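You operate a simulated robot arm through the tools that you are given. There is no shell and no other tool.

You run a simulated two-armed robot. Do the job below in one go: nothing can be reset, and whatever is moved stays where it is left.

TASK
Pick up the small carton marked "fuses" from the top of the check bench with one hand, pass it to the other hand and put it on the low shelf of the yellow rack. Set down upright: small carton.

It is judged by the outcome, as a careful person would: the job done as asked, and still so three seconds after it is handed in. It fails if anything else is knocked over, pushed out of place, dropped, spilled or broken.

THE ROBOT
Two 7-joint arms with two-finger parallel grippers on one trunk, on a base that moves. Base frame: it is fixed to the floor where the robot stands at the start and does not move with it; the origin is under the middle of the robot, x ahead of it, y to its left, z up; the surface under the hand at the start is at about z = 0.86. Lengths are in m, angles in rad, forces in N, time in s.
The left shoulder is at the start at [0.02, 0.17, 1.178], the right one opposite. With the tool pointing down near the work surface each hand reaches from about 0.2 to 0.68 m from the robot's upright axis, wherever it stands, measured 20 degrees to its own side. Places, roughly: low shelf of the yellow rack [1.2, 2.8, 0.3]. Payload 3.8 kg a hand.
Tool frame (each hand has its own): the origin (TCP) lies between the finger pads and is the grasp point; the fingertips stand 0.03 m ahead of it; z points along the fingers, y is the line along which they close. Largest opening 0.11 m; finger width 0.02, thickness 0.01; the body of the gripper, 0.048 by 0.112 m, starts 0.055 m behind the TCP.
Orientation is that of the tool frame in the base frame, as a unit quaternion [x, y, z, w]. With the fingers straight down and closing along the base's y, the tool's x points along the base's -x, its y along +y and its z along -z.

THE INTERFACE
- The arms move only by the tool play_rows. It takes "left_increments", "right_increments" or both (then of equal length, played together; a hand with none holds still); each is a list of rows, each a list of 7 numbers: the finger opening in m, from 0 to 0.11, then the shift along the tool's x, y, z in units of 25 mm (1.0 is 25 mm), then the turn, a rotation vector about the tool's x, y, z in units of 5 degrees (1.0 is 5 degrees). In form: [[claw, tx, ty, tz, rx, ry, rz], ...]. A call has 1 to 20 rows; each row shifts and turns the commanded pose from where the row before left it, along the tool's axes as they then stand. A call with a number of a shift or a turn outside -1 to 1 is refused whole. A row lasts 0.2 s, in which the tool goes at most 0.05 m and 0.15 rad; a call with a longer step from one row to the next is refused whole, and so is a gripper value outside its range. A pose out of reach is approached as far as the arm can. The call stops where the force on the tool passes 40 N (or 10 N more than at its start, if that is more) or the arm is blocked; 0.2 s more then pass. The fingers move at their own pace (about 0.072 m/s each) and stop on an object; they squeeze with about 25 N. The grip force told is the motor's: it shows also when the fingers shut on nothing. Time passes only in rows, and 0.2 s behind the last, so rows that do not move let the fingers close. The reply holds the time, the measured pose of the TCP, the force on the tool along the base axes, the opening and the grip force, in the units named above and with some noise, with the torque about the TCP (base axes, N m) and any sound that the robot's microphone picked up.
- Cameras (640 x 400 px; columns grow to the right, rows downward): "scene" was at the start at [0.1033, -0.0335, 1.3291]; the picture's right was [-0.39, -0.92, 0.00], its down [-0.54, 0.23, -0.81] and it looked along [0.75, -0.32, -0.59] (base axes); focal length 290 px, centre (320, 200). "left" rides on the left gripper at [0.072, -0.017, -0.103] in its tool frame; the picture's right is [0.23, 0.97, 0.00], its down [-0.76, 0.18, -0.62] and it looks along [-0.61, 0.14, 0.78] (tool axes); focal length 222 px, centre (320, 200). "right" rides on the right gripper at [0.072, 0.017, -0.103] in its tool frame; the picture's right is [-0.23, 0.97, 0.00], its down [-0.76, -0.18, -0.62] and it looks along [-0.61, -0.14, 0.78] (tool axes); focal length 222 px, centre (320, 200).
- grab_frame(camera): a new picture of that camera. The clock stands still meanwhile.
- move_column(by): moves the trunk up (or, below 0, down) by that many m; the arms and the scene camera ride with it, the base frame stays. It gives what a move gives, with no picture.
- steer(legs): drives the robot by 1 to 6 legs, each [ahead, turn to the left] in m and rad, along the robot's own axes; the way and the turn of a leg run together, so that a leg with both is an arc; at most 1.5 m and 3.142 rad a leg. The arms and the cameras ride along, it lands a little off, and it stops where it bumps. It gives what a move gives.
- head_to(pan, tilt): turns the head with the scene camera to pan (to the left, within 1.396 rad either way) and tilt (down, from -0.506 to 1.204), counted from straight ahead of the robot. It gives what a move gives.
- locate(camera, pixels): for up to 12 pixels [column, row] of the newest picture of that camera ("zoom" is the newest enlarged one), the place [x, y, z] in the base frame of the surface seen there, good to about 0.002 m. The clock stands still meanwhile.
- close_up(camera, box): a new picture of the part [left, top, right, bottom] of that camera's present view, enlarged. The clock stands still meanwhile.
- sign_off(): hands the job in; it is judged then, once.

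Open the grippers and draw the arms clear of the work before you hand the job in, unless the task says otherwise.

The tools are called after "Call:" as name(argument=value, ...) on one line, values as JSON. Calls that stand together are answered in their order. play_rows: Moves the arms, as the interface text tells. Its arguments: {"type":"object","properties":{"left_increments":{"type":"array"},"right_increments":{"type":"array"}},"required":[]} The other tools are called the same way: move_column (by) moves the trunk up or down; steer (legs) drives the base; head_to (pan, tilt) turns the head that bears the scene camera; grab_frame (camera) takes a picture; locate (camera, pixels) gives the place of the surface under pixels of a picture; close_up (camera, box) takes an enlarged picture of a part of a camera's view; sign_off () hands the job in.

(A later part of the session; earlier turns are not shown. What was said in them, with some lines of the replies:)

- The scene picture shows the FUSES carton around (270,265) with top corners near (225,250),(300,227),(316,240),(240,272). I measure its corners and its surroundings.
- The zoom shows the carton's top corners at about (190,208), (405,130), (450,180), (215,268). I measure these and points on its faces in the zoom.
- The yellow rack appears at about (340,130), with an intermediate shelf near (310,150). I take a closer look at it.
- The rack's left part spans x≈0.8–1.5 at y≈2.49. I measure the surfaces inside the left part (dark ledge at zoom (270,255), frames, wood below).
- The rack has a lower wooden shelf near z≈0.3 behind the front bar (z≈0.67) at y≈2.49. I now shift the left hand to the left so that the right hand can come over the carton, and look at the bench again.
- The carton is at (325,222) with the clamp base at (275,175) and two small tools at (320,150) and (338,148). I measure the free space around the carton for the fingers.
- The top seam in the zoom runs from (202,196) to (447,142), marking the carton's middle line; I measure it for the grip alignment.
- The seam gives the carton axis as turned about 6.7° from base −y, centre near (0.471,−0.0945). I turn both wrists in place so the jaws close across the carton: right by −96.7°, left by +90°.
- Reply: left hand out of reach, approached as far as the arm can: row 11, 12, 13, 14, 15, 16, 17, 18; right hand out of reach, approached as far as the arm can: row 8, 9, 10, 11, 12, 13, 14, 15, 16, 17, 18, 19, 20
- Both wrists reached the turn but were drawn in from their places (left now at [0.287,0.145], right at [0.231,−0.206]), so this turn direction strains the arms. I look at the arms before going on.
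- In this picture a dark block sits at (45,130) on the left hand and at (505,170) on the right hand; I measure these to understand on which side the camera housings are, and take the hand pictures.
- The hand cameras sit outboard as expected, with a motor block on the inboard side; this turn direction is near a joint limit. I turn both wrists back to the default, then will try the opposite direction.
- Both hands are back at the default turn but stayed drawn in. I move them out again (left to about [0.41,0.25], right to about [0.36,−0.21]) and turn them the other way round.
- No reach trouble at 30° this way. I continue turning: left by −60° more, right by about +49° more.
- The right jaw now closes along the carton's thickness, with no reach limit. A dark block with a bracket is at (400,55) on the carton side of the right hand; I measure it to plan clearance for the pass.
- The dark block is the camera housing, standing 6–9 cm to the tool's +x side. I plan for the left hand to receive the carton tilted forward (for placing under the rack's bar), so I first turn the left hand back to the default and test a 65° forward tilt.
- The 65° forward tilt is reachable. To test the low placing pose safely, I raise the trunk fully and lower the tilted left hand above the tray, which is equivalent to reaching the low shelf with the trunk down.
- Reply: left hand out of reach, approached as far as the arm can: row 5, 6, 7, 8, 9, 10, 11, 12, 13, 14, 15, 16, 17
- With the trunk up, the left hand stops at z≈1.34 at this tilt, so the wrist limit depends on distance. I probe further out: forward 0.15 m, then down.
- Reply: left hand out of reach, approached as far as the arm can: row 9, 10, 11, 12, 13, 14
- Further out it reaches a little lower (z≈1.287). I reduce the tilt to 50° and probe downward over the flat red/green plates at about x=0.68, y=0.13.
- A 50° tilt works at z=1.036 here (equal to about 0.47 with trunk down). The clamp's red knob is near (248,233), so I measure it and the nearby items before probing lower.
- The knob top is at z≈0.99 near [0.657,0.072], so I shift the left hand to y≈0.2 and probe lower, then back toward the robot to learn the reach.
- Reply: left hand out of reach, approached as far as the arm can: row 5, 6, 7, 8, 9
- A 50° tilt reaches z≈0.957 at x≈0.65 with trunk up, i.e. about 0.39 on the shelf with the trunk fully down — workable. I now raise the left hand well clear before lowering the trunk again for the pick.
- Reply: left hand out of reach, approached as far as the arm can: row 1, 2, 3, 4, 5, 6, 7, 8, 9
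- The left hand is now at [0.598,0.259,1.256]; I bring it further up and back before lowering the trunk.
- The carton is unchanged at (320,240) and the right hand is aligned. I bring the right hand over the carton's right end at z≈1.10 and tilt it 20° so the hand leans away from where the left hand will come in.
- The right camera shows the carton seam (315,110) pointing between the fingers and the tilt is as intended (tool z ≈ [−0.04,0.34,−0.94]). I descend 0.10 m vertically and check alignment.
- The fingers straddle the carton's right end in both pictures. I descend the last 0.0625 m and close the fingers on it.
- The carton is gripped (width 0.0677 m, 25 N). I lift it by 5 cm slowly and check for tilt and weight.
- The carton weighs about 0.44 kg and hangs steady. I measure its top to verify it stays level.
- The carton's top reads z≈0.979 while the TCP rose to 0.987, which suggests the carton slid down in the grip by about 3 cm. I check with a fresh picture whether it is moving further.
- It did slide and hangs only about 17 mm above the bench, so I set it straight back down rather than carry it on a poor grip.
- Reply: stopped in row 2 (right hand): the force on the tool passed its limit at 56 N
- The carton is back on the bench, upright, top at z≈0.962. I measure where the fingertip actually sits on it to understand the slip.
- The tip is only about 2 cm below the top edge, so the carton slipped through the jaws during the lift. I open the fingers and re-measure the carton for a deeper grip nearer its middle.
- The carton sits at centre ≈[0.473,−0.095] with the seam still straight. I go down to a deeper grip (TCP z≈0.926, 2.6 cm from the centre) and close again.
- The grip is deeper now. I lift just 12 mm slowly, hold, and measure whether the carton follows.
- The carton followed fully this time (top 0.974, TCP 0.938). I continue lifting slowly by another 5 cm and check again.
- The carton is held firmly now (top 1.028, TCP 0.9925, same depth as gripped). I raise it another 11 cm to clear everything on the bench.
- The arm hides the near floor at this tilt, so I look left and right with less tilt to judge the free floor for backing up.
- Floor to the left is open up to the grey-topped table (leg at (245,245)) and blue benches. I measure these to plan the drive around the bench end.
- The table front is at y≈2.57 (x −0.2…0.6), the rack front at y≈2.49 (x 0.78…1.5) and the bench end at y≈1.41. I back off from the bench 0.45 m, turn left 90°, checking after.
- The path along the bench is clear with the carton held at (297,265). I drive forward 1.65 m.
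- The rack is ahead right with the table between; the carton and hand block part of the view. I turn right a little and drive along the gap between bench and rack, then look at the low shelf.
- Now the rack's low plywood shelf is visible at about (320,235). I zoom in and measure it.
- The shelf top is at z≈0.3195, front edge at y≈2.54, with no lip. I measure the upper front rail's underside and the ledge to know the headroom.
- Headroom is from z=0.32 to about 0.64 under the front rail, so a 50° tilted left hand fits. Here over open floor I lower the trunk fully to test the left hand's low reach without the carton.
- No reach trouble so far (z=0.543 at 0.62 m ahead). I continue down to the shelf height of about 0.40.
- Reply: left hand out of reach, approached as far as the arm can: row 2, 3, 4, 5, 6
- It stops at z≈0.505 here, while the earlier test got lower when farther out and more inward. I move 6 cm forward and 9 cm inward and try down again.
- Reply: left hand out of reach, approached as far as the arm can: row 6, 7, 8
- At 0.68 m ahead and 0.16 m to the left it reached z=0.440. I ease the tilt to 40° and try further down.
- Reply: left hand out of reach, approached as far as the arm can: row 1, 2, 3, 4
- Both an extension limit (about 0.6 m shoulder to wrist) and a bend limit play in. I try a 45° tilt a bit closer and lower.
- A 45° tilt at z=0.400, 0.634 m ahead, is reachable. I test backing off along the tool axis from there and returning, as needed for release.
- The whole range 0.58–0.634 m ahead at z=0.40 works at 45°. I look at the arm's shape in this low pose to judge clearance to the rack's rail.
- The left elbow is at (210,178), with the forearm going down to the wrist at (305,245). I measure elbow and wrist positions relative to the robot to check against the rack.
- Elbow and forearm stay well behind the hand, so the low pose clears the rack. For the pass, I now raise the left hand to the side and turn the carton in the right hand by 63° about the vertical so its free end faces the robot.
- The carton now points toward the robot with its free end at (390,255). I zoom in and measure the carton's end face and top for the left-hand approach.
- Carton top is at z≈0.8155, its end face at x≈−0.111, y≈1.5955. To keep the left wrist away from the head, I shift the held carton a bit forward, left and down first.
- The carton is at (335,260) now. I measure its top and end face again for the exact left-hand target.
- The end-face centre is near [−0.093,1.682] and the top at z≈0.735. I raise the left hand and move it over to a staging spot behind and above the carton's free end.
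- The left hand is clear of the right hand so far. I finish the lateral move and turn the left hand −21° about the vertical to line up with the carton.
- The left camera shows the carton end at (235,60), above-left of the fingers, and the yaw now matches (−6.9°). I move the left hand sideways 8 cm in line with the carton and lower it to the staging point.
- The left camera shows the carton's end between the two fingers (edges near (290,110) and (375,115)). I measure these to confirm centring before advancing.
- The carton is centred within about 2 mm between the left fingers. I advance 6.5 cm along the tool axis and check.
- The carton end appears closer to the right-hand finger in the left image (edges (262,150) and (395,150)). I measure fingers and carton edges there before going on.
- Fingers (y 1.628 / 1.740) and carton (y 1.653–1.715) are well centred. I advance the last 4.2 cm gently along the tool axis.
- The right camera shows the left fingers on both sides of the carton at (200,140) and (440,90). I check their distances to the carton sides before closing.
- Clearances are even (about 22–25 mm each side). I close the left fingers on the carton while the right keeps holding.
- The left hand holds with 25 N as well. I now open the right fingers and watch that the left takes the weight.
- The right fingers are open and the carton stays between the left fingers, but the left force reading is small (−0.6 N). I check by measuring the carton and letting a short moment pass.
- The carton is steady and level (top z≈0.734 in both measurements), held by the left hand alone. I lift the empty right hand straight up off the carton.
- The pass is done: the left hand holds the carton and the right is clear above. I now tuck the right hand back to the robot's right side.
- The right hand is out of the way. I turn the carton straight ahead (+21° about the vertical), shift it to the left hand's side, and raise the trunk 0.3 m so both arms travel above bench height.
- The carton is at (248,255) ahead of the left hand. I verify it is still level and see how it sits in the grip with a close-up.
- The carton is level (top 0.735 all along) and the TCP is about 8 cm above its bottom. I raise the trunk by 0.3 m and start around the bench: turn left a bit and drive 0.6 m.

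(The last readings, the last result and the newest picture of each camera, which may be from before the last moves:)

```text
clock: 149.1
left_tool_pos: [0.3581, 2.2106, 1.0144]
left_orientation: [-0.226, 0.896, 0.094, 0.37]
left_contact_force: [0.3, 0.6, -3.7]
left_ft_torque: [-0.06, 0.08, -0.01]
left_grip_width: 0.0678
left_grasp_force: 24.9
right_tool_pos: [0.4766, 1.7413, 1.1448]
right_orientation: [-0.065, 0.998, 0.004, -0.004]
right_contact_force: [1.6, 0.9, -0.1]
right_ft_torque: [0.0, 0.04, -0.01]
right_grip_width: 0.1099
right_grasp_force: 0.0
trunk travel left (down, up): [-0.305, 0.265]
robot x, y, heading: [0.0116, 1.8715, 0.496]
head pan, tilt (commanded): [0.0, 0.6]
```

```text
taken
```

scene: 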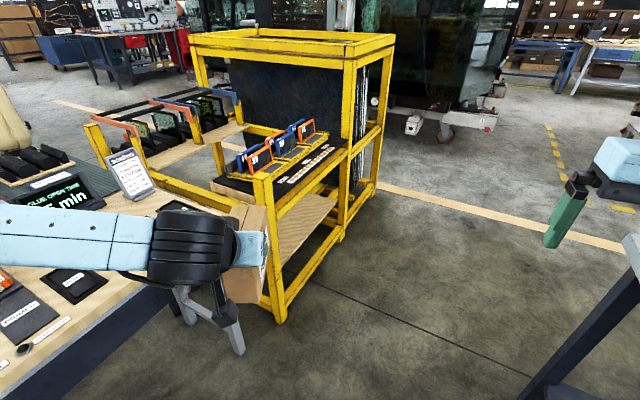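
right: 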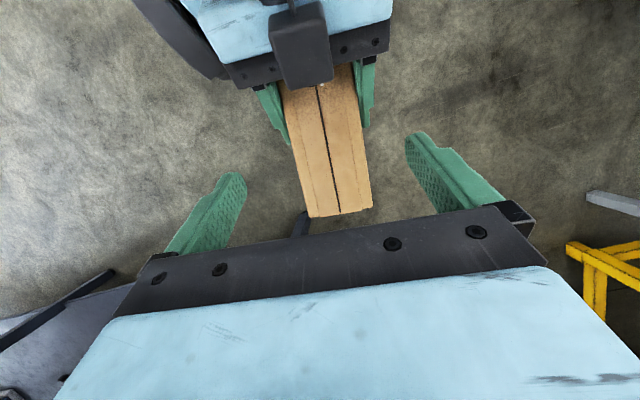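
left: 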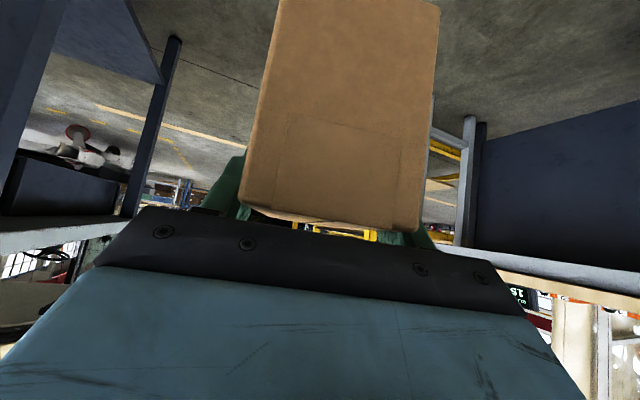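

The carton rides steady, and the rack front is ahead-left. I turn to face along +x and drive 1.18 m between bench and rack.

Call:
steer(legs=[[0, -0.496]])

Call:
steer(legs=[[0.6, 0]])

Call:
grab_frame(camera="scene")

```text
clock: 150.9
left_tool_pos: [0.4789, 2.0049, 1.0144]
left_orientation: [0.003, 0.924, -0.001, 0.381]
left_contact_force: [1.0, 0.2, -3.2]
left_ft_torque: [0.0, 0.12, 0.04]
left_grip_width: 0.068
left_grasp_force: 25.5
right_tool_pos: [0.3587, 1.5351, 1.1456]
right_orientation: [0.183, 0.983, 0.006, -0.001]
right_contact_force: [0.0, -0.2, 0.1]
right_ft_torque: [0.0, -0.02, 0.01]
right_grip_width: 0.11
right_grasp_force: 0.0
trunk travel left (down, up): [-0.305, 0.265]
robot x, y, heading: [0.0146, 1.8713, -0.003]
head pan, tilt (commanded): [0.0, 0.6]
```

```text
clock: 154.3
left_tool_pos: [1.0823, 2.0093, 1.0142]
left_orientation: [-0.002, 0.925, 0.002, 0.381]
left_contact_force: [1.1, -0.3, -2.8]
left_ft_torque: [-0.02, 0.11, 0.0]
left_grip_width: 0.0679
left_grasp_force: 25.3
right_tool_pos: [0.9663, 1.5403, 1.1453]
right_orientation: [0.179, 0.984, 0.005, -0.001]
right_contact_force: [0.3, -0.9, 0.3]
right_ft_torque: [0.0, 0.02, 0.03]
right_grip_width: 0.1097
right_grasp_force: 0.1
trunk travel left (down, up): [-0.305, 0.265]
robot x, y, heading: [0.6148, 1.8695, 0.012]
head pan, tilt (commanded): [0.0, 0.6]
```

```text
taken
```

scene: 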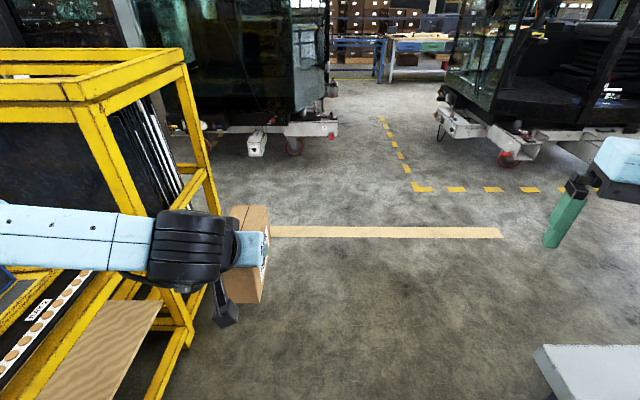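

The way ahead is clear. I drive the remaining 0.58 m and then turn left to face the rack.

Call:
steer(legs=[[0.58, 0]])

Call:
steer(legs=[[0, 0.8]])

Call:
grab_frame(camera="scene")

```text
clock: 157.6
left_tool_pos: [1.6681, 2.0132, 1.0136]
left_orientation: [-0.002, 0.924, 0.001, 0.382]
left_contact_force: [0.6, 0.7, -3.5]
left_ft_torque: [0.0, 0.13, 0.01]
left_grip_width: 0.0679
left_grasp_force: 25.0
right_tool_pos: [1.5517, 1.542, 1.1446]
right_orientation: [0.179, 0.984, 0.005, -0.002]
right_contact_force: [0.7, -0.7, 0.3]
right_ft_torque: [0.0, 0.0, -0.01]
right_grip_width: 0.1102
right_grasp_force: 0.1
trunk travel left (down, up): [-0.305, 0.265]
robot x, y, heading: [1.2018, 1.8748, 0.007]
head pan, tilt (commanded): [0.0, 0.6]
```

```text
clock: 160.1
left_tool_pos: [1.431, 2.3022, 1.0136]
left_orientation: [-0.357, 0.852, 0.147, 0.353]
left_contact_force: [0.3, 0.5, -3.6]
left_ft_torque: [-0.08, 0.05, 0.02]
left_grip_width: 0.0679
left_grasp_force: 24.9
right_tool_pos: [1.6817, 1.8882, 1.1461]
right_orientation: [-0.212, 0.977, 0.004, -0.004]
right_contact_force: [-1.3, 0.0, 0.3]
right_ft_torque: [-0.03, -0.01, -0.01]
right_grip_width: 0.1103
right_grasp_force: 0.0
trunk travel left (down, up): [-0.305, 0.265]
robot x, y, heading: [1.2038, 1.874, 0.798]
head pan, tilt (commanded): [0.0, 0.6]
```

```text
taken
```

scene: 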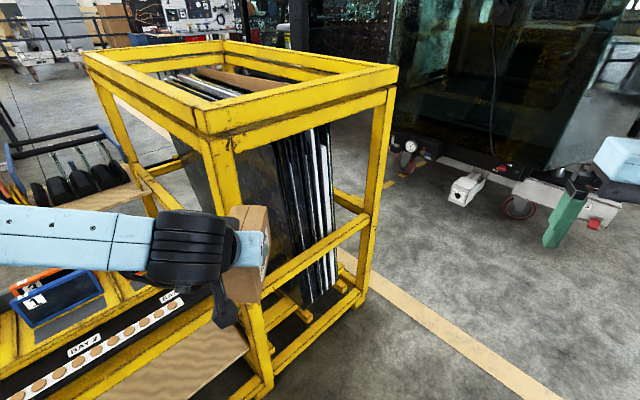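

The carton tip clears the tall rack post by about 8–10 cm in this turn. I finish the turn to face the rack squarely.

Call:
steer(legs=[[0, 0.772]])

Call:
head_to(pan=0.1, tilt=0.75)

Call:
grab_frame(camera="scene")

```text
clock: 162.6
left_tool_pos: [1.0607, 2.338, 1.0149]
left_orientation: [0.657, -0.65, -0.271, -0.269]
left_contact_force: [-0.2, -0.4, -3.0]
left_ft_torque: [-0.09, -0.01, 0.03]
left_grip_width: 0.0681
left_grasp_force: 24.8
right_tool_pos: [1.531, 2.2252, 1.1446]
right_orientation: [-0.572, 0.82, 0.002, -0.005]
right_contact_force: [-0.1, 0.4, -0.4]
right_ft_torque: [-0.02, 0.0, 0.02]
right_grip_width: 0.11
right_grasp_force: 0.1
trunk travel left (down, up): [-0.305, 0.265]
robot x, y, heading: [1.2027, 1.8723, 1.584]
head pan, tilt (commanded): [0.0, 0.6]
```

```text
clock: 163.3
left_tool_pos: [1.0607, 2.3376, 1.0129]
left_orientation: [0.657, -0.65, -0.271, -0.268]
left_contact_force: [-0.2, -0.4, -2.7]
left_ft_torque: [-0.12, -0.01, -0.01]
left_grip_width: 0.0682
left_grasp_force: 25.2
right_tool_pos: [1.5314, 2.2235, 1.1444]
right_orientation: [-0.572, 0.82, 0.002, -0.005]
right_contact_force: [0.0, 0.0, -0.1]
right_ft_torque: [-0.02, 0.0, -0.01]
right_grip_width: 0.1101
right_grasp_force: 0.0
trunk travel left (down, up): [-0.305, 0.265]
robot x, y, heading: [1.2029, 1.8723, 1.582]
head pan, tilt (commanded): [0.099, 0.75]
```

```text
taken
```

scene: 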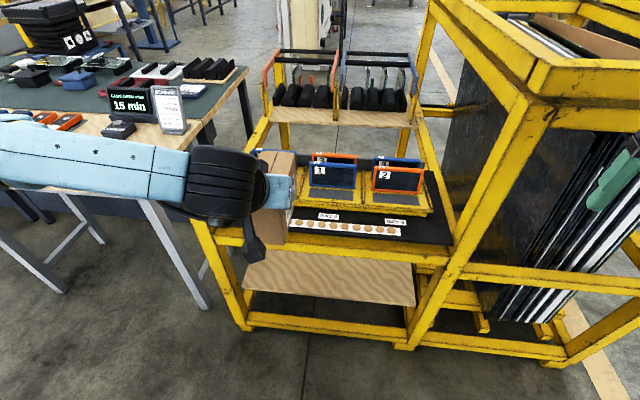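

Facing the rack now: low shelf visible from (245,290) to (415,303), left post at x≈(225,270), next post at (430,300). I measure the shelf's front edge and its free surface.

Call:
close_up(camera="scene", box=[190, 220, 470, 360])

Call:
locate(camera="zoom", pixels=[[150, 150], [300, 150], [480, 160], [150, 165], [300, 175], [500, 180], [200, 90], [400, 110], [80, 170], [560, 180], [520, 120], [140, 100]])

```text
2.29 times, centred on (330, 290) of scene
```

zoom: 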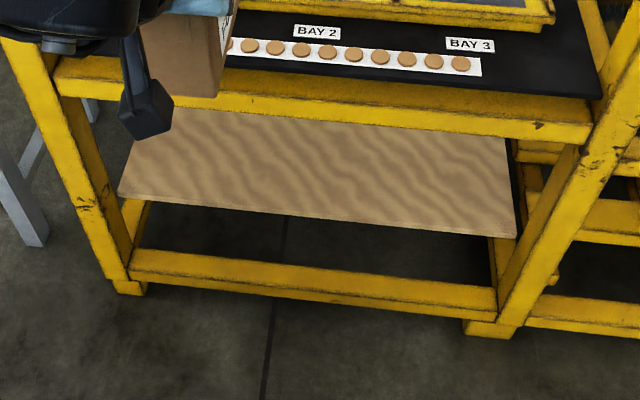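

```text
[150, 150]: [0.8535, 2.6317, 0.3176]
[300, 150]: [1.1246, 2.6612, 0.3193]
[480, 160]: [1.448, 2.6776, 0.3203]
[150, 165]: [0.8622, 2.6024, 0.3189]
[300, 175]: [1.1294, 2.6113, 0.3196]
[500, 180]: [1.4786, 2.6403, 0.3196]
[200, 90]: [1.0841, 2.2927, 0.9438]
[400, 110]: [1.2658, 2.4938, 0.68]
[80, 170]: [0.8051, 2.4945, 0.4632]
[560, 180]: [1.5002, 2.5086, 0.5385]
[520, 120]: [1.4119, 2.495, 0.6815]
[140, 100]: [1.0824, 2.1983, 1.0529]
```

The visible part of the shelf is empty. I measure its front edge and the wall behind more exactly.

Call:
locate(camera="zoom", pixels=[[200, 198], [300, 205], [300, 212], [400, 218], [125, 185], [510, 228], [200, 120], [300, 125], [450, 140], [300, 100], [300, 108], [300, 262]])

```text
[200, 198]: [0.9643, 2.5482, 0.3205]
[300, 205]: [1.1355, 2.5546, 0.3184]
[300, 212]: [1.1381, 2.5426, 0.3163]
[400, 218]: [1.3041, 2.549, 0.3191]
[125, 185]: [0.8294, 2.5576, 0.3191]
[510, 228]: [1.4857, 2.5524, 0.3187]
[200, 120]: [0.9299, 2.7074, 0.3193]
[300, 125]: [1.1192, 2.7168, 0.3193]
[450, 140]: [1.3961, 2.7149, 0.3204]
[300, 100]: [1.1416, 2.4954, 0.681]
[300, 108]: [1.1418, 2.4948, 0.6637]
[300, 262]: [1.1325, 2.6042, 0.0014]
```

The shelf is empty with its front edge at y≈2.545, z≈0.3195; the rail underside is near z≈0.643. I pull the right hand in a little, back up 0.12 m, then lower the trunk.

Call:
play_rows(right_increments=[[0.11, 0.9, 0, 0, 0, 0, 0], [0.11, 0.9, 0, 0, 0, 0, 0], [0.11, 0.9, 0, 0, 0, 0, 0], [0.11, 0, 0, 0, 0, 0, 0]])

Call:
steer(legs=[[-0.12, 0]])

Call:
move_column(by=-0.3)

Call:
grab_frame(camera="scene")

```text
clock: 164.3
left_tool_pos: [1.0602, 2.3385, 1.0137]
left_orientation: [0.658, -0.649, -0.272, -0.268]
left_contact_force: [0.0, -0.1, -3.1]
left_ft_torque: [-0.1, 0.0, -0.02]
left_grip_width: 0.0679
left_grasp_force: 25.0
right_tool_pos: [1.5079, 2.1603, 1.144]
right_orientation: [-0.571, 0.821, 0.003, -0.005]
right_contact_force: [0.4, 0.4, -0.6]
right_ft_torque: [0.02, 0.02, 0.03]
right_grip_width: 0.1101
right_grasp_force: 0.0
trunk travel left (down, up): [-0.305, 0.265]
robot x, y, heading: [1.2023, 1.8739, 1.584]
head pan, tilt (commanded): [0.099, 0.75]
```

```text
clock: 165.5
left_tool_pos: [1.061, 2.2201, 1.0143]
left_orientation: [0.658, -0.649, -0.272, -0.268]
left_contact_force: [0.0, -0.3, -3.7]
left_ft_torque: [-0.07, 0.01, -0.01]
left_grip_width: 0.068
left_grasp_force: 24.6
right_tool_pos: [1.5097, 2.0426, 1.1452]
right_orientation: [-0.573, 0.82, 0.003, -0.005]
right_contact_force: [0.7, -0.1, -0.1]
right_ft_torque: [0.03, 0.0, 0.01]
right_grip_width: 0.11
right_grasp_force: 0.0
trunk travel left (down, up): [-0.305, 0.265]
robot x, y, heading: [1.2024, 1.7613, 1.586]
head pan, tilt (commanded): [0.099, 0.75]
```

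```text
clock: 168.5
left_tool_pos: [1.0613, 2.2201, 0.7138]
left_orientation: [0.657, -0.649, -0.272, -0.268]
left_contact_force: [0.3, -0.1, -3.4]
left_ft_torque: [-0.11, 0.02, -0.01]
left_grip_width: 0.0676
left_grasp_force: 25.0
right_tool_pos: [1.5091, 2.0435, 0.8448]
right_orientation: [-0.573, 0.82, 0.002, -0.004]
right_contact_force: [-0.3, 0.1, 0.6]
right_ft_torque: [-0.03, 0.02, 0.01]
right_grip_width: 0.1098
right_grasp_force: 0.0
trunk travel left (down, up): [-0.005, 0.565]
robot x, y, heading: [1.2043, 1.7535, 1.588]
head pan, tilt (commanded): [0.099, 0.75]
```

```text
taken
```

scene: 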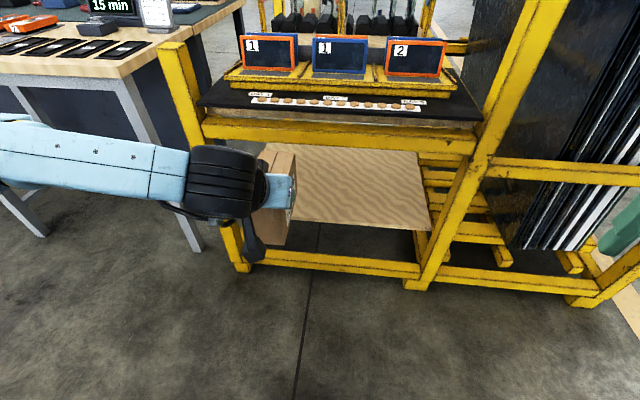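

The robot stands 0.74 m in front of the rack with the carton at (275,200) facing the opening. I extend the left hand to 0.60 m ahead and then lower it to z≈0.42, in front of the rack.

Call:
play_rows(left_increments=[[0.0, -0.5, 0.167, 0.5, 0, 0, 0], [0.0, -0.617, 0.167, 0.617, 0, 0, 0], [0.0, -0.617, 0.167, 0.617, 0, 0, 0], [0.0, -0.617, 0.167, 0.617, 0, 0, 0], [0.0, -0.617, 0.167, 0.617, 0, 0, 0], [0.0, -0.617, 0.167, 0.617, 0, 0, 0], [0.0, 0.4, 0, 0.4, 0, 0, 0], [0.0, 0.6, 0, 0.6, 0, 0, 0], [0.0, 0.6, 0, 0.6, 0, 0, 0], [0.0, 0.6, 0, 0.6, 0, 0, 0], [0.0, 0.6, 0, 0.6, 0, 0, 0], [0.0, 0.6, 0, 0.6, 0, 0, 0], [0.0, 0.6, 0, 0.6, 0, 0, 0], [0.0, 0.6, 0, 0.6, 0, 0, 0], [0.0, 0.6, 0, 0.6, 0, 0, 0], [0.0, 0, 0, 0, 0, 0, 0]])

Call:
grab_frame(camera="scene")

```text
clock: 171.9
left_tool_pos: [1.0348, 2.3462, 0.5288]
left_orientation: [0.659, -0.649, -0.271, -0.267]
left_contact_force: [-0.1, 0.5, -3.4]
left_ft_torque: [-0.12, 0.0, -0.01]
left_grip_width: 0.0681
left_grasp_force: 24.9
right_tool_pos: [1.508, 2.0439, 0.8459]
right_orientation: [-0.572, 0.82, 0.002, -0.005]
right_contact_force: [0.8, -0.9, 0.3]
right_ft_torque: [0.01, -0.01, 0.0]
right_grip_width: 0.11
right_grasp_force: 0.0
trunk travel left (down, up): [-0.005, 0.565]
robot x, y, heading: [1.2034, 1.7593, 1.585]
head pan, tilt (commanded): [0.099, 0.75]
```

```text
taken
```

scene: 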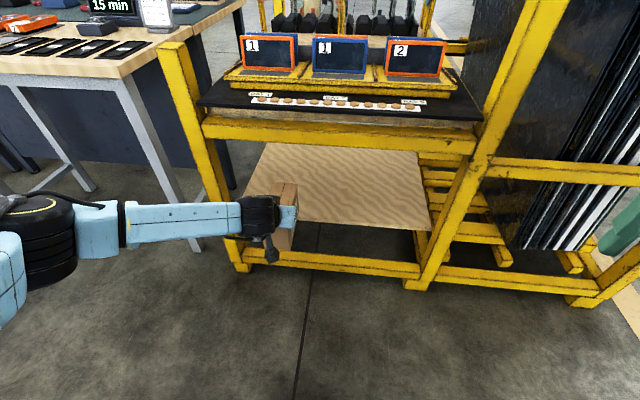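

The left hand is at z=0.529 in front of the opening. I lower it another 0.108 m to z≈0.42.

Call:
play_rows(left_increments=[[0.0, 0.4, 0, 0.4, 0, 0, 0], [0.0, 0.53, 0, 0.53, 0, 0, 0], [0.0, 0.53, 0, 0.53, 0, 0, 0], [0.0, 0.53, 0, 0.53, 0, 0, 0], [0.0, 0.53, 0, 0.53, 0, 0, 0], [0.0, 0.53, 0, 0.53, 0, 0, 0], [0.0, 0, 0, 0, 0, 0, 0]])

Call:
grab_frame(camera="scene")

Call:
grab_frame(camera="left")

```text
clock: 173.5
left_tool_pos: [1.0345, 2.3464, 0.4214]
left_orientation: [0.657, -0.65, -0.271, -0.268]
left_contact_force: [0.4, -0.2, -3.8]
left_ft_torque: [-0.1, 0.0, 0.01]
left_grip_width: 0.0679
left_grasp_force: 24.8
right_tool_pos: [1.5101, 2.0437, 0.8451]
right_orientation: [-0.572, 0.82, 0.002, -0.004]
right_contact_force: [0.0, 0.8, 0.2]
right_ft_torque: [-0.01, 0.03, 0.02]
right_grip_width: 0.1099
right_grasp_force: 0.1
trunk travel left (down, up): [-0.005, 0.565]
robot x, y, heading: [1.2005, 1.7535, 1.581]
head pan, tilt (commanded): [0.099, 0.75]
```

```text
taken
```

scene: 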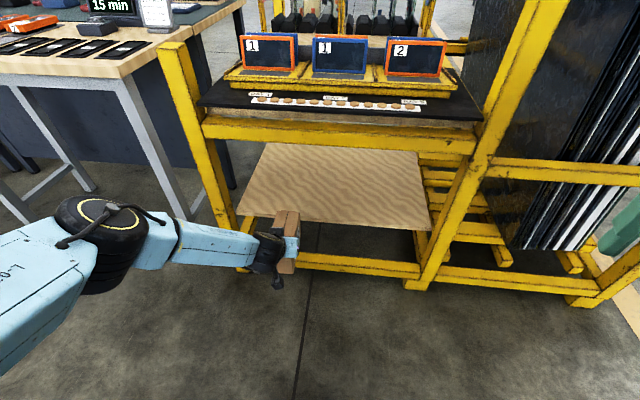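

```text
taken
```

left: 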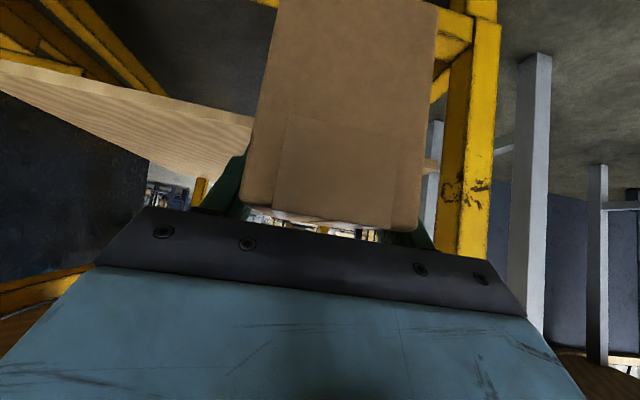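

The carton is at about (285,235) in front of the shelf. I check its height and tilt against the shelf before driving in.

Call:
close_up(camera="scene", box=[220, 180, 350, 300])

Call:
locate(camera="zoom", pixels=[[300, 165], [340, 165], [375, 165], [310, 200], [355, 200], [375, 200], [350, 180], [370, 260], [360, 290], [385, 240], [330, 150], [400, 185]])

```text
3.33 times, centred on (285, 240) of scene
```

zoom: 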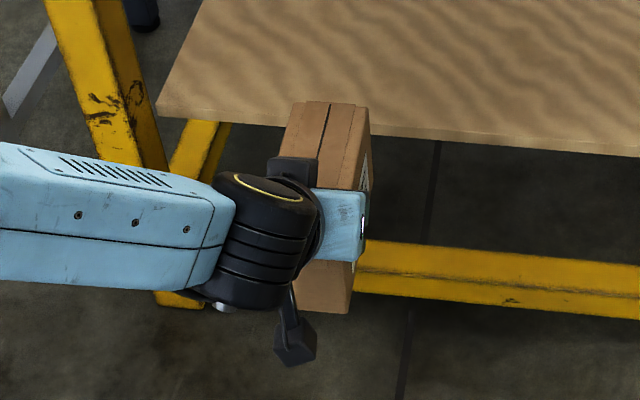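

```text
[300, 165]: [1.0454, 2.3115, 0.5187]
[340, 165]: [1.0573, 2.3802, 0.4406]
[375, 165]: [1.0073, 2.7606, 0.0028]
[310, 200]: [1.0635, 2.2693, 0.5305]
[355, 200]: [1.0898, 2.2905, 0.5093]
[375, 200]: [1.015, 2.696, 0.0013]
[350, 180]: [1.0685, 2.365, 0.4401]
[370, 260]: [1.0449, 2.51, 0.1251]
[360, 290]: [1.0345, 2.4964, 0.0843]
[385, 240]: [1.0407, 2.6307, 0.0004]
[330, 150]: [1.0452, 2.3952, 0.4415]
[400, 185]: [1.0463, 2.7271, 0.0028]
```

The carton is level with its bottom at z≈0.34, two centimetres above the shelf. I drive forward 0.15 m, check, and then finish the insertion.

Call:
steer(legs=[[0.15, 0]])

Call:
grab_frame(camera="scene")

Call:
grab_frame(camera="left")

```text
clock: 174.9
left_tool_pos: [1.0331, 2.4967, 0.42]
left_orientation: [0.658, -0.649, -0.271, -0.268]
left_contact_force: [0.7, 0.4, -3.9]
left_ft_torque: [-0.05, 0.0, 0.03]
left_grip_width: 0.0681
left_grasp_force: 25.3
right_tool_pos: [1.5067, 2.1927, 0.845]
right_orientation: [-0.573, 0.82, 0.002, -0.004]
right_contact_force: [0.5, -0.3, -0.7]
right_ft_torque: [0.02, 0.0, 0.0]
right_grip_width: 0.1102
right_grasp_force: 0.1
trunk travel left (down, up): [-0.005, 0.565]
robot x, y, heading: [1.2022, 1.9076, 1.588]
head pan, tilt (commanded): [0.099, 0.75]
```

```text
taken
```

scene: 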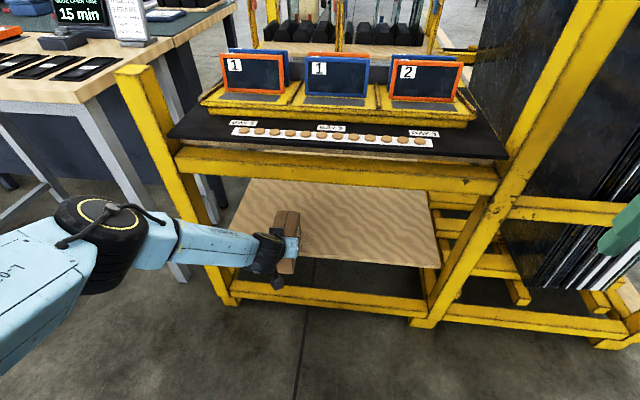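

```text
taken
```

left: 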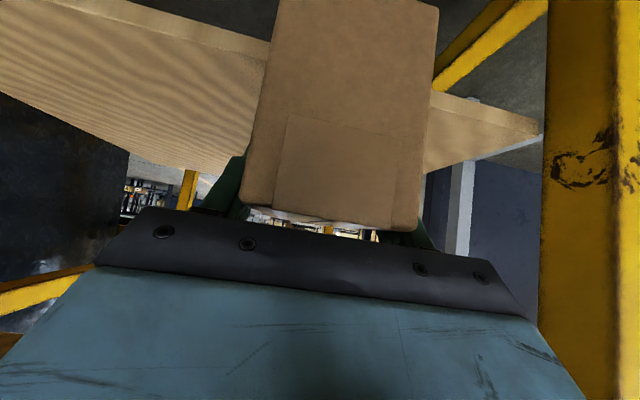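

The carton passes freely between the posts and under the rail, over the shelf. I drive the remaining 0.115 m.

Call:
steer(legs=[[0.115, 0]])

Call:
grab_frame(camera="scene")

Call:
close_up(camera="scene", box=[200, 140, 380, 300])

```text
clock: 176.1
left_tool_pos: [1.0324, 2.6067, 0.4202]
left_orientation: [0.657, -0.65, -0.271, -0.268]
left_contact_force: [-0.1, 0.1, -2.9]
left_ft_torque: [-0.14, 0.04, -0.02]
left_grip_width: 0.0677
left_grasp_force: 25.4
right_tool_pos: [1.5057, 2.3039, 0.8451]
right_orientation: [-0.573, 0.819, 0.002, -0.005]
right_contact_force: [0.0, -1.1, 0.5]
right_ft_torque: [0.01, -0.01, 0.02]
right_grip_width: 0.11
right_grasp_force: 0.0
trunk travel left (down, up): [-0.005, 0.565]
robot x, y, heading: [1.1977, 2.0193, 1.585]
head pan, tilt (commanded): [0.099, 0.75]
```

```text
taken
```

scene: 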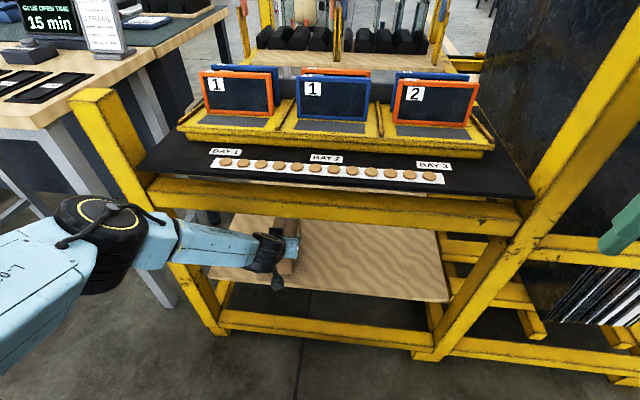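

```text
2.50 times, centred on (290, 220) of scene
```

zoom: 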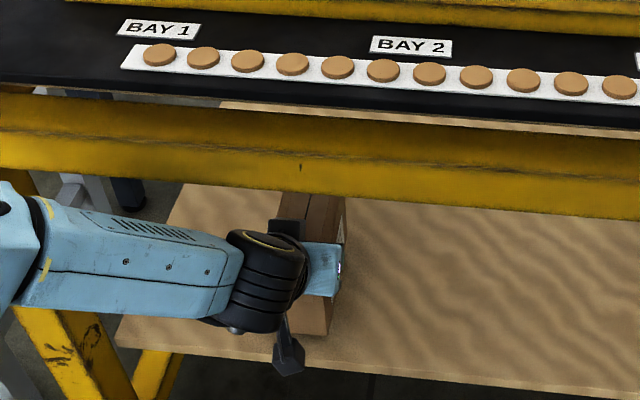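

The carton is now fully over the shelf, its near end about 1.4 cm inside the edge. I ease it 1 cm further in and begin lowering gently.

Call:
play_rows(left_increments=[[0.0, -0.15, 0, 0.15, 0, 0, 0], [0.0, -0.15, 0, 0.15, 0, 0, 0], [0.0, 0.1, 0, 0.1, 0, 0, 0], [0.0, 0.1, 0, 0.1, 0, 0, 0], [0.0, 0.1, 0, 0.1, 0, 0, 0], [0.0, 0.1, 0, 0.1, 0, 0, 0], [0.0, 0, 0, 0, 0, 0, 0]])

Call:
close_up(camera="scene", box=[200, 140, 380, 300])

Call:
locate(camera="zoom", pixels=[[312, 215], [330, 205], [325, 230], [300, 325], [320, 330], [318, 310], [300, 345], [340, 345]])

```text
clock: 177.7
left_tool_pos: [1.0307, 2.6172, 0.4059]
left_orientation: [0.657, -0.65, -0.27, -0.268]
left_contact_force: [-1.0, 0.1, -2.5]
left_ft_torque: [-0.1, -0.01, -0.01]
left_grip_width: 0.068
left_grasp_force: 25.1
right_tool_pos: [1.506, 2.3035, 0.8449]
right_orientation: [-0.572, 0.82, 0.002, -0.005]
right_contact_force: [-0.8, 0.4, 0.6]
right_ft_torque: [0.01, -0.01, 0.01]
right_grip_width: 0.11
right_grasp_force: 0.1
trunk travel left (down, up): [-0.005, 0.565]
robot x, y, heading: [1.2029, 2.0176, 1.583]
head pan, tilt (commanded): [0.099, 0.75]
```

```text
2.50 times, centred on (290, 220) of scene
```

zoom: 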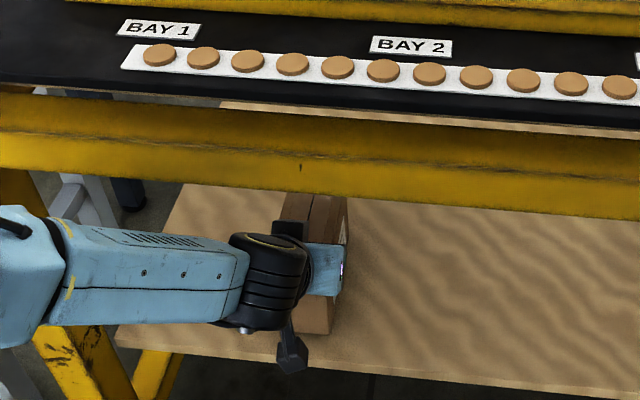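

```text
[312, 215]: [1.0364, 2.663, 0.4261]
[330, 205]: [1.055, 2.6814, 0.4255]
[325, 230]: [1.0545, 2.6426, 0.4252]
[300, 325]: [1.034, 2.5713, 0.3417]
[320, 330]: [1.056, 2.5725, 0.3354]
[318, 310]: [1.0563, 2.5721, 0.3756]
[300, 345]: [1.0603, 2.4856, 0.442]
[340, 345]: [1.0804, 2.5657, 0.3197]
```

The carton's bottom is about 5 mm above the shelf and its near end 2.7 cm inside. I lower in 2 mm steps until the shelf carries it.

Call:
play_rows(left_increments=[[0.0, 0.057, 0, 0.057, 0, 0, 0], [0.0, 0.057, 0, 0.057, 0, 0, 0], [0.0, 0.04, 0, 0.04, 0, 0, 0], [0.0, 0, 0, 0, 0, 0, 0]])

```text
clock: 178.7
left_tool_pos: [1.033, 2.6185, 0.4]
left_orientation: [0.658, -0.649, -0.272, -0.268]
left_contact_force: [0.0, -1.4, 1.7]
left_ft_torque: [-0.41, -0.04, -0.06]
left_grip_width: 0.0681
left_grasp_force: 25.0
right_tool_pos: [1.507, 2.303, 0.8446]
right_orientation: [-0.572, 0.82, 0.002, -0.004]
right_contact_force: [0.9, 1.3, 0.1]
right_ft_torque: [-0.02, -0.01, -0.01]
right_grip_width: 0.1099
right_grasp_force: 0.1
trunk travel left (down, up): [-0.005, 0.565]
robot x, y, heading: [1.2027, 2.0146, 1.587]
head pan, tilt (commanded): [0.099, 0.75]
```

The force now reads +1.7 N upward: the carton rests on the shelf. I open the left fingers to release it.

Call:
play_rows(left_increments=[[0.075, 0, 0, 0, 0, 0, 0], [0.09, 0, 0, 0, 0, 0, 0], [0.11, 0, 0, 0, 0, 0, 0], [0.11, 0, 0, 0, 0, 0, 0], [0.11, 0, 0, 0, 0, 0, 0]])

Call:
close_up(camera="scene", box=[200, 140, 380, 300])

Call:
grab_frame(camera="left")

Call:
locate(camera="zoom", pixels=[[312, 215], [330, 205], [325, 235], [300, 325], [320, 330], [318, 310]])

```text
clock: 179.9
left_tool_pos: [1.0322, 2.6176, 0.3999]
left_orientation: [0.657, -0.65, -0.271, -0.268]
left_contact_force: [0.0, 0.1, 0.2]
left_ft_torque: [-0.03, -0.02, 0.05]
left_grip_width: 0.11
left_grasp_force: 0.0
right_tool_pos: [1.5052, 2.3024, 0.8452]
right_orientation: [-0.572, 0.82, 0.002, -0.005]
right_contact_force: [-0.4, -0.1, 0.0]
right_ft_torque: [-0.03, 0.04, -0.01]
right_grip_width: 0.11
right_grasp_force: 0.1
trunk travel left (down, up): [-0.005, 0.565]
robot x, y, heading: [1.2048, 2.0182, 1.584]
head pan, tilt (commanded): [0.099, 0.75]
```

```text
2.50 times, centred on (290, 220) of scene
```

zoom: 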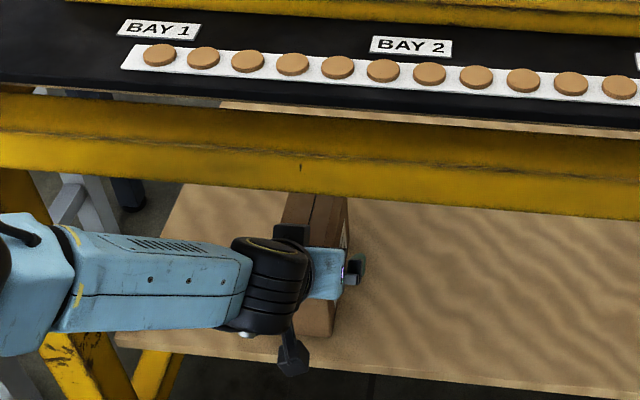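

```text
taken
```

left: 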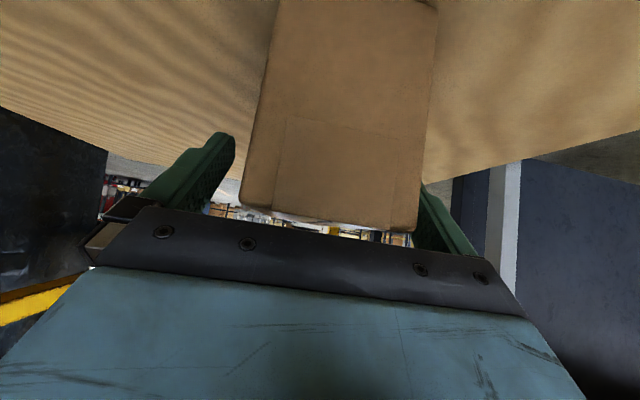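

```text
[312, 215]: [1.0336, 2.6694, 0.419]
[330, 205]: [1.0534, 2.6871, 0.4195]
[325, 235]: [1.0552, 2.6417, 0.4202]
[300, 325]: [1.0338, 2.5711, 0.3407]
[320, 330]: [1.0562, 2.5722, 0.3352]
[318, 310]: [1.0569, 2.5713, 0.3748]
```

The carton stands flat on the shelf (top z≈0.4195, i.e. shelf + its height). I withdraw the open left hand straight back by driving the base backward 0.1 m.

Call:
steer(legs=[[-0.1, 0]])

Call:
grab_frame(camera="scene")

Call:
grab_frame(camera="left")

```text
clock: 181.0
left_tool_pos: [1.0345, 2.5217, 0.3997]
left_orientation: [0.656, -0.651, -0.271, -0.269]
left_contact_force: [0.0, -0.7, -0.3]
left_ft_torque: [0.0, 0.0, 0.04]
left_grip_width: 0.1098
left_grasp_force: 0.0
right_tool_pos: [1.5073, 2.2079, 0.8449]
right_orientation: [-0.57, 0.822, 0.002, -0.005]
right_contact_force: [-0.6, -0.6, -0.8]
right_ft_torque: [0.01, 0.02, -0.02]
right_grip_width: 0.1099
right_grasp_force: 0.1
trunk travel left (down, up): [-0.005, 0.565]
robot x, y, heading: [1.2025, 1.9238, 1.582]
head pan, tilt (commanded): [0.099, 0.75]
```

```text
taken
```

scene: 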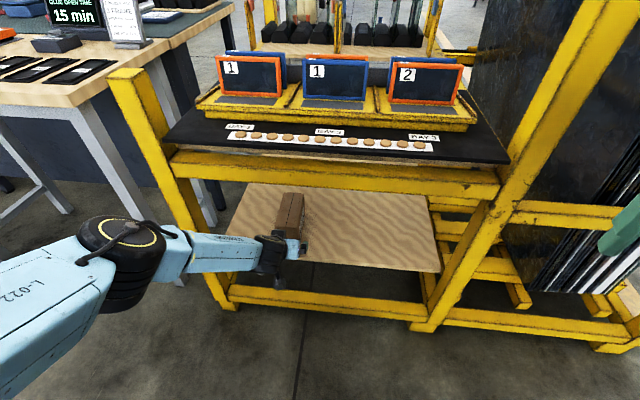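

```text
taken
```

left: 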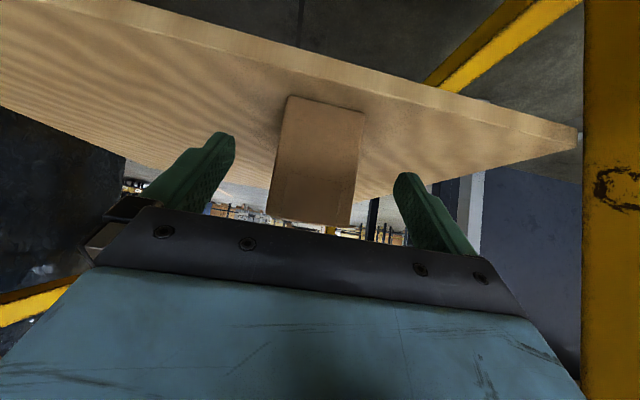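

The carton stands alone on the shelf at (290,215) and the left fingers are clear of it. I back off another 0.15 m so the arm is free of the rack.

Call:
steer(legs=[[-0.15, 0]])

Call:
grab_frame(camera="scene")

Call:
close_up(camera="scene", box=[210, 130, 410, 280])

```text
clock: 182.4
left_tool_pos: [1.0364, 2.3766, 0.399]
left_orientation: [0.657, -0.65, -0.272, -0.268]
left_contact_force: [0.7, 0.1, 0.0]
left_ft_torque: [-0.04, -0.01, -0.01]
left_grip_width: 0.11
left_grasp_force: 0.1
right_tool_pos: [1.5083, 2.0614, 0.8443]
right_orientation: [-0.572, 0.82, 0.002, -0.004]
right_contact_force: [0.4, 0.1, -0.1]
right_ft_torque: [0.0, -0.03, -0.02]
right_grip_width: 0.11
right_grasp_force: 0.1
trunk travel left (down, up): [-0.005, 0.565]
robot x, y, heading: [1.2058, 1.7762, 1.582]
head pan, tilt (commanded): [0.099, 0.75]
```

```text
taken
```

scene: 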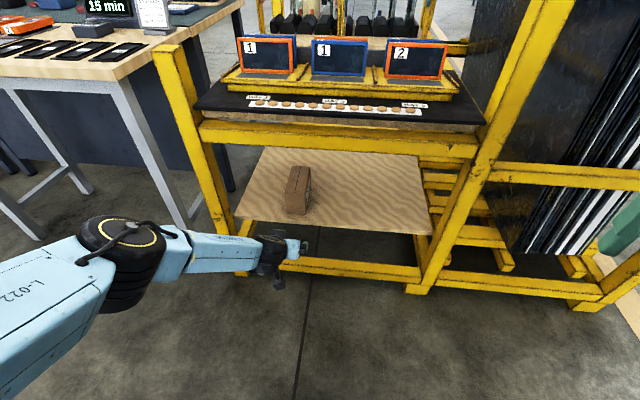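

```text
2.67 times, centred on (310, 205) of scene
```

zoom: 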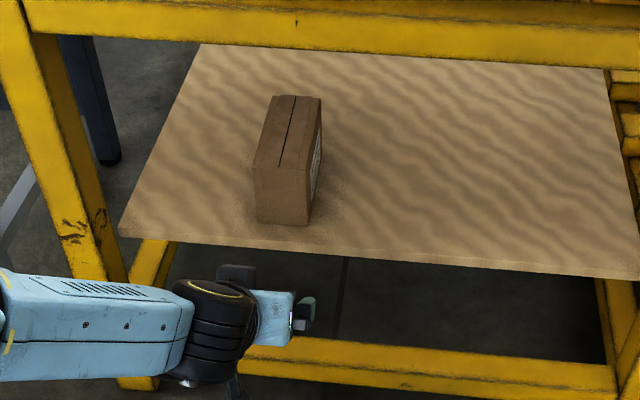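

The carton stands upright, wholly on the shelf, at zoom (288,165). I verify its position and raise the left hand away from the rack.

Call:
locate(camera="zoom", pixels=[[290, 110], [280, 155], [310, 110], [262, 160], [285, 200], [258, 215], [300, 222], [316, 150], [290, 245]])

Call:
play_rows(left_increments=[[0.11, -0.6, 0, -0.6, 0, 0, 0], [0.11, -0.6, 0, -0.6, 0, 0, 0], [0.11, -0.6, 0, -0.6, 0, 0, 0], [0.11, -0.6, 0, -0.6, 0, 0, 0], [0.11, -0.6, 0, -0.6, 0, 0, 0], [0.11, -0.6, 0, -0.6, 0, 0, 0], [0.11, -0.6, 0, -0.6, 0, 0, 0], [0.11, -0.6, 0, -0.6, 0, 0, 0], [0.11, -0.6, 0, -0.6, 0, 0, 0], [0.11, -0.6, 0, -0.6, 0, 0, 0], [0.11, -0.6, 0, -0.6, 0, 0, 0], [0.11, 0.5, 0, -0.5, 0, 0, 0], [0.11, 0.5, 0, -0.5, 0, 0, 0], [0.11, 0.5, 0, -0.5, 0, 0, 0], [0.11, 0.5, 0, -0.5, 0, 0, 0], [0.11, 0.5, 0, -0.5, 0, 0, 0]])

Call:
grab_frame(camera="scene")

```text
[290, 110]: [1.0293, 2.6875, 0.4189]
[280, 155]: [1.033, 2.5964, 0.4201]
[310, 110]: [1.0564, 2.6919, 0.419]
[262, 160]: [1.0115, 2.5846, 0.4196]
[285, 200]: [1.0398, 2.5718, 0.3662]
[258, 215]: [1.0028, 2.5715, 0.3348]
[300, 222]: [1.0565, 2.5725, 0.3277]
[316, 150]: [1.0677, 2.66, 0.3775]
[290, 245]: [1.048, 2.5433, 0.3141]
```

```text
clock: 185.8
left_tool_pos: [1.0367, 2.2893, 0.6325]
left_orientation: [0.658, -0.65, -0.272, -0.267]
left_contact_force: [-0.6, 0.1, 0.0]
left_ft_torque: [0.02, 0.0, -0.01]
left_grip_width: 0.11
left_grasp_force: 0.1
right_tool_pos: [1.5087, 2.0609, 0.8455]
right_orientation: [-0.572, 0.82, 0.002, -0.004]
right_contact_force: [-0.9, -0.2, -0.3]
right_ft_torque: [0.01, -0.01, 0.02]
right_grip_width: 0.1099
right_grasp_force: 0.0
trunk travel left (down, up): [-0.005, 0.565]
robot x, y, heading: [1.202, 1.7764, 1.583]
head pan, tilt (commanded): [0.099, 0.75]
```

```text
taken
```

scene: 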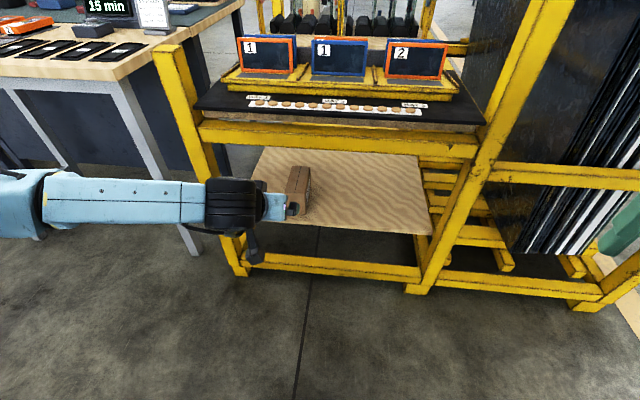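

The carton stands upright on the low shelf (top z≈0.419 everywhere, near end at y≈2.572, inside the edge at 2.545). Both grippers are open and well clear, and nothing else on the rack was touched, so I hand the job in.

Call:
sign_off()

```text
The job is handed in.
```

The "fuses" carton is standing upright on the low shelf of the yellow rack, fully inside the shelf's front edge. I picked it up with the right hand, passed it to the left hand over open floor, and the left hand set it down.

- **First grip slipped:** on the first lift the carton slid about 3 cm in the right hand while only about 2 cm above the bench. I set it straight back down, still upright, and took a deeper grip, which held.
- **At hand-in:** both grippers are open and both arms are clear of the rack. Nothing else on the bench or rack looked moved in the pictures I took.
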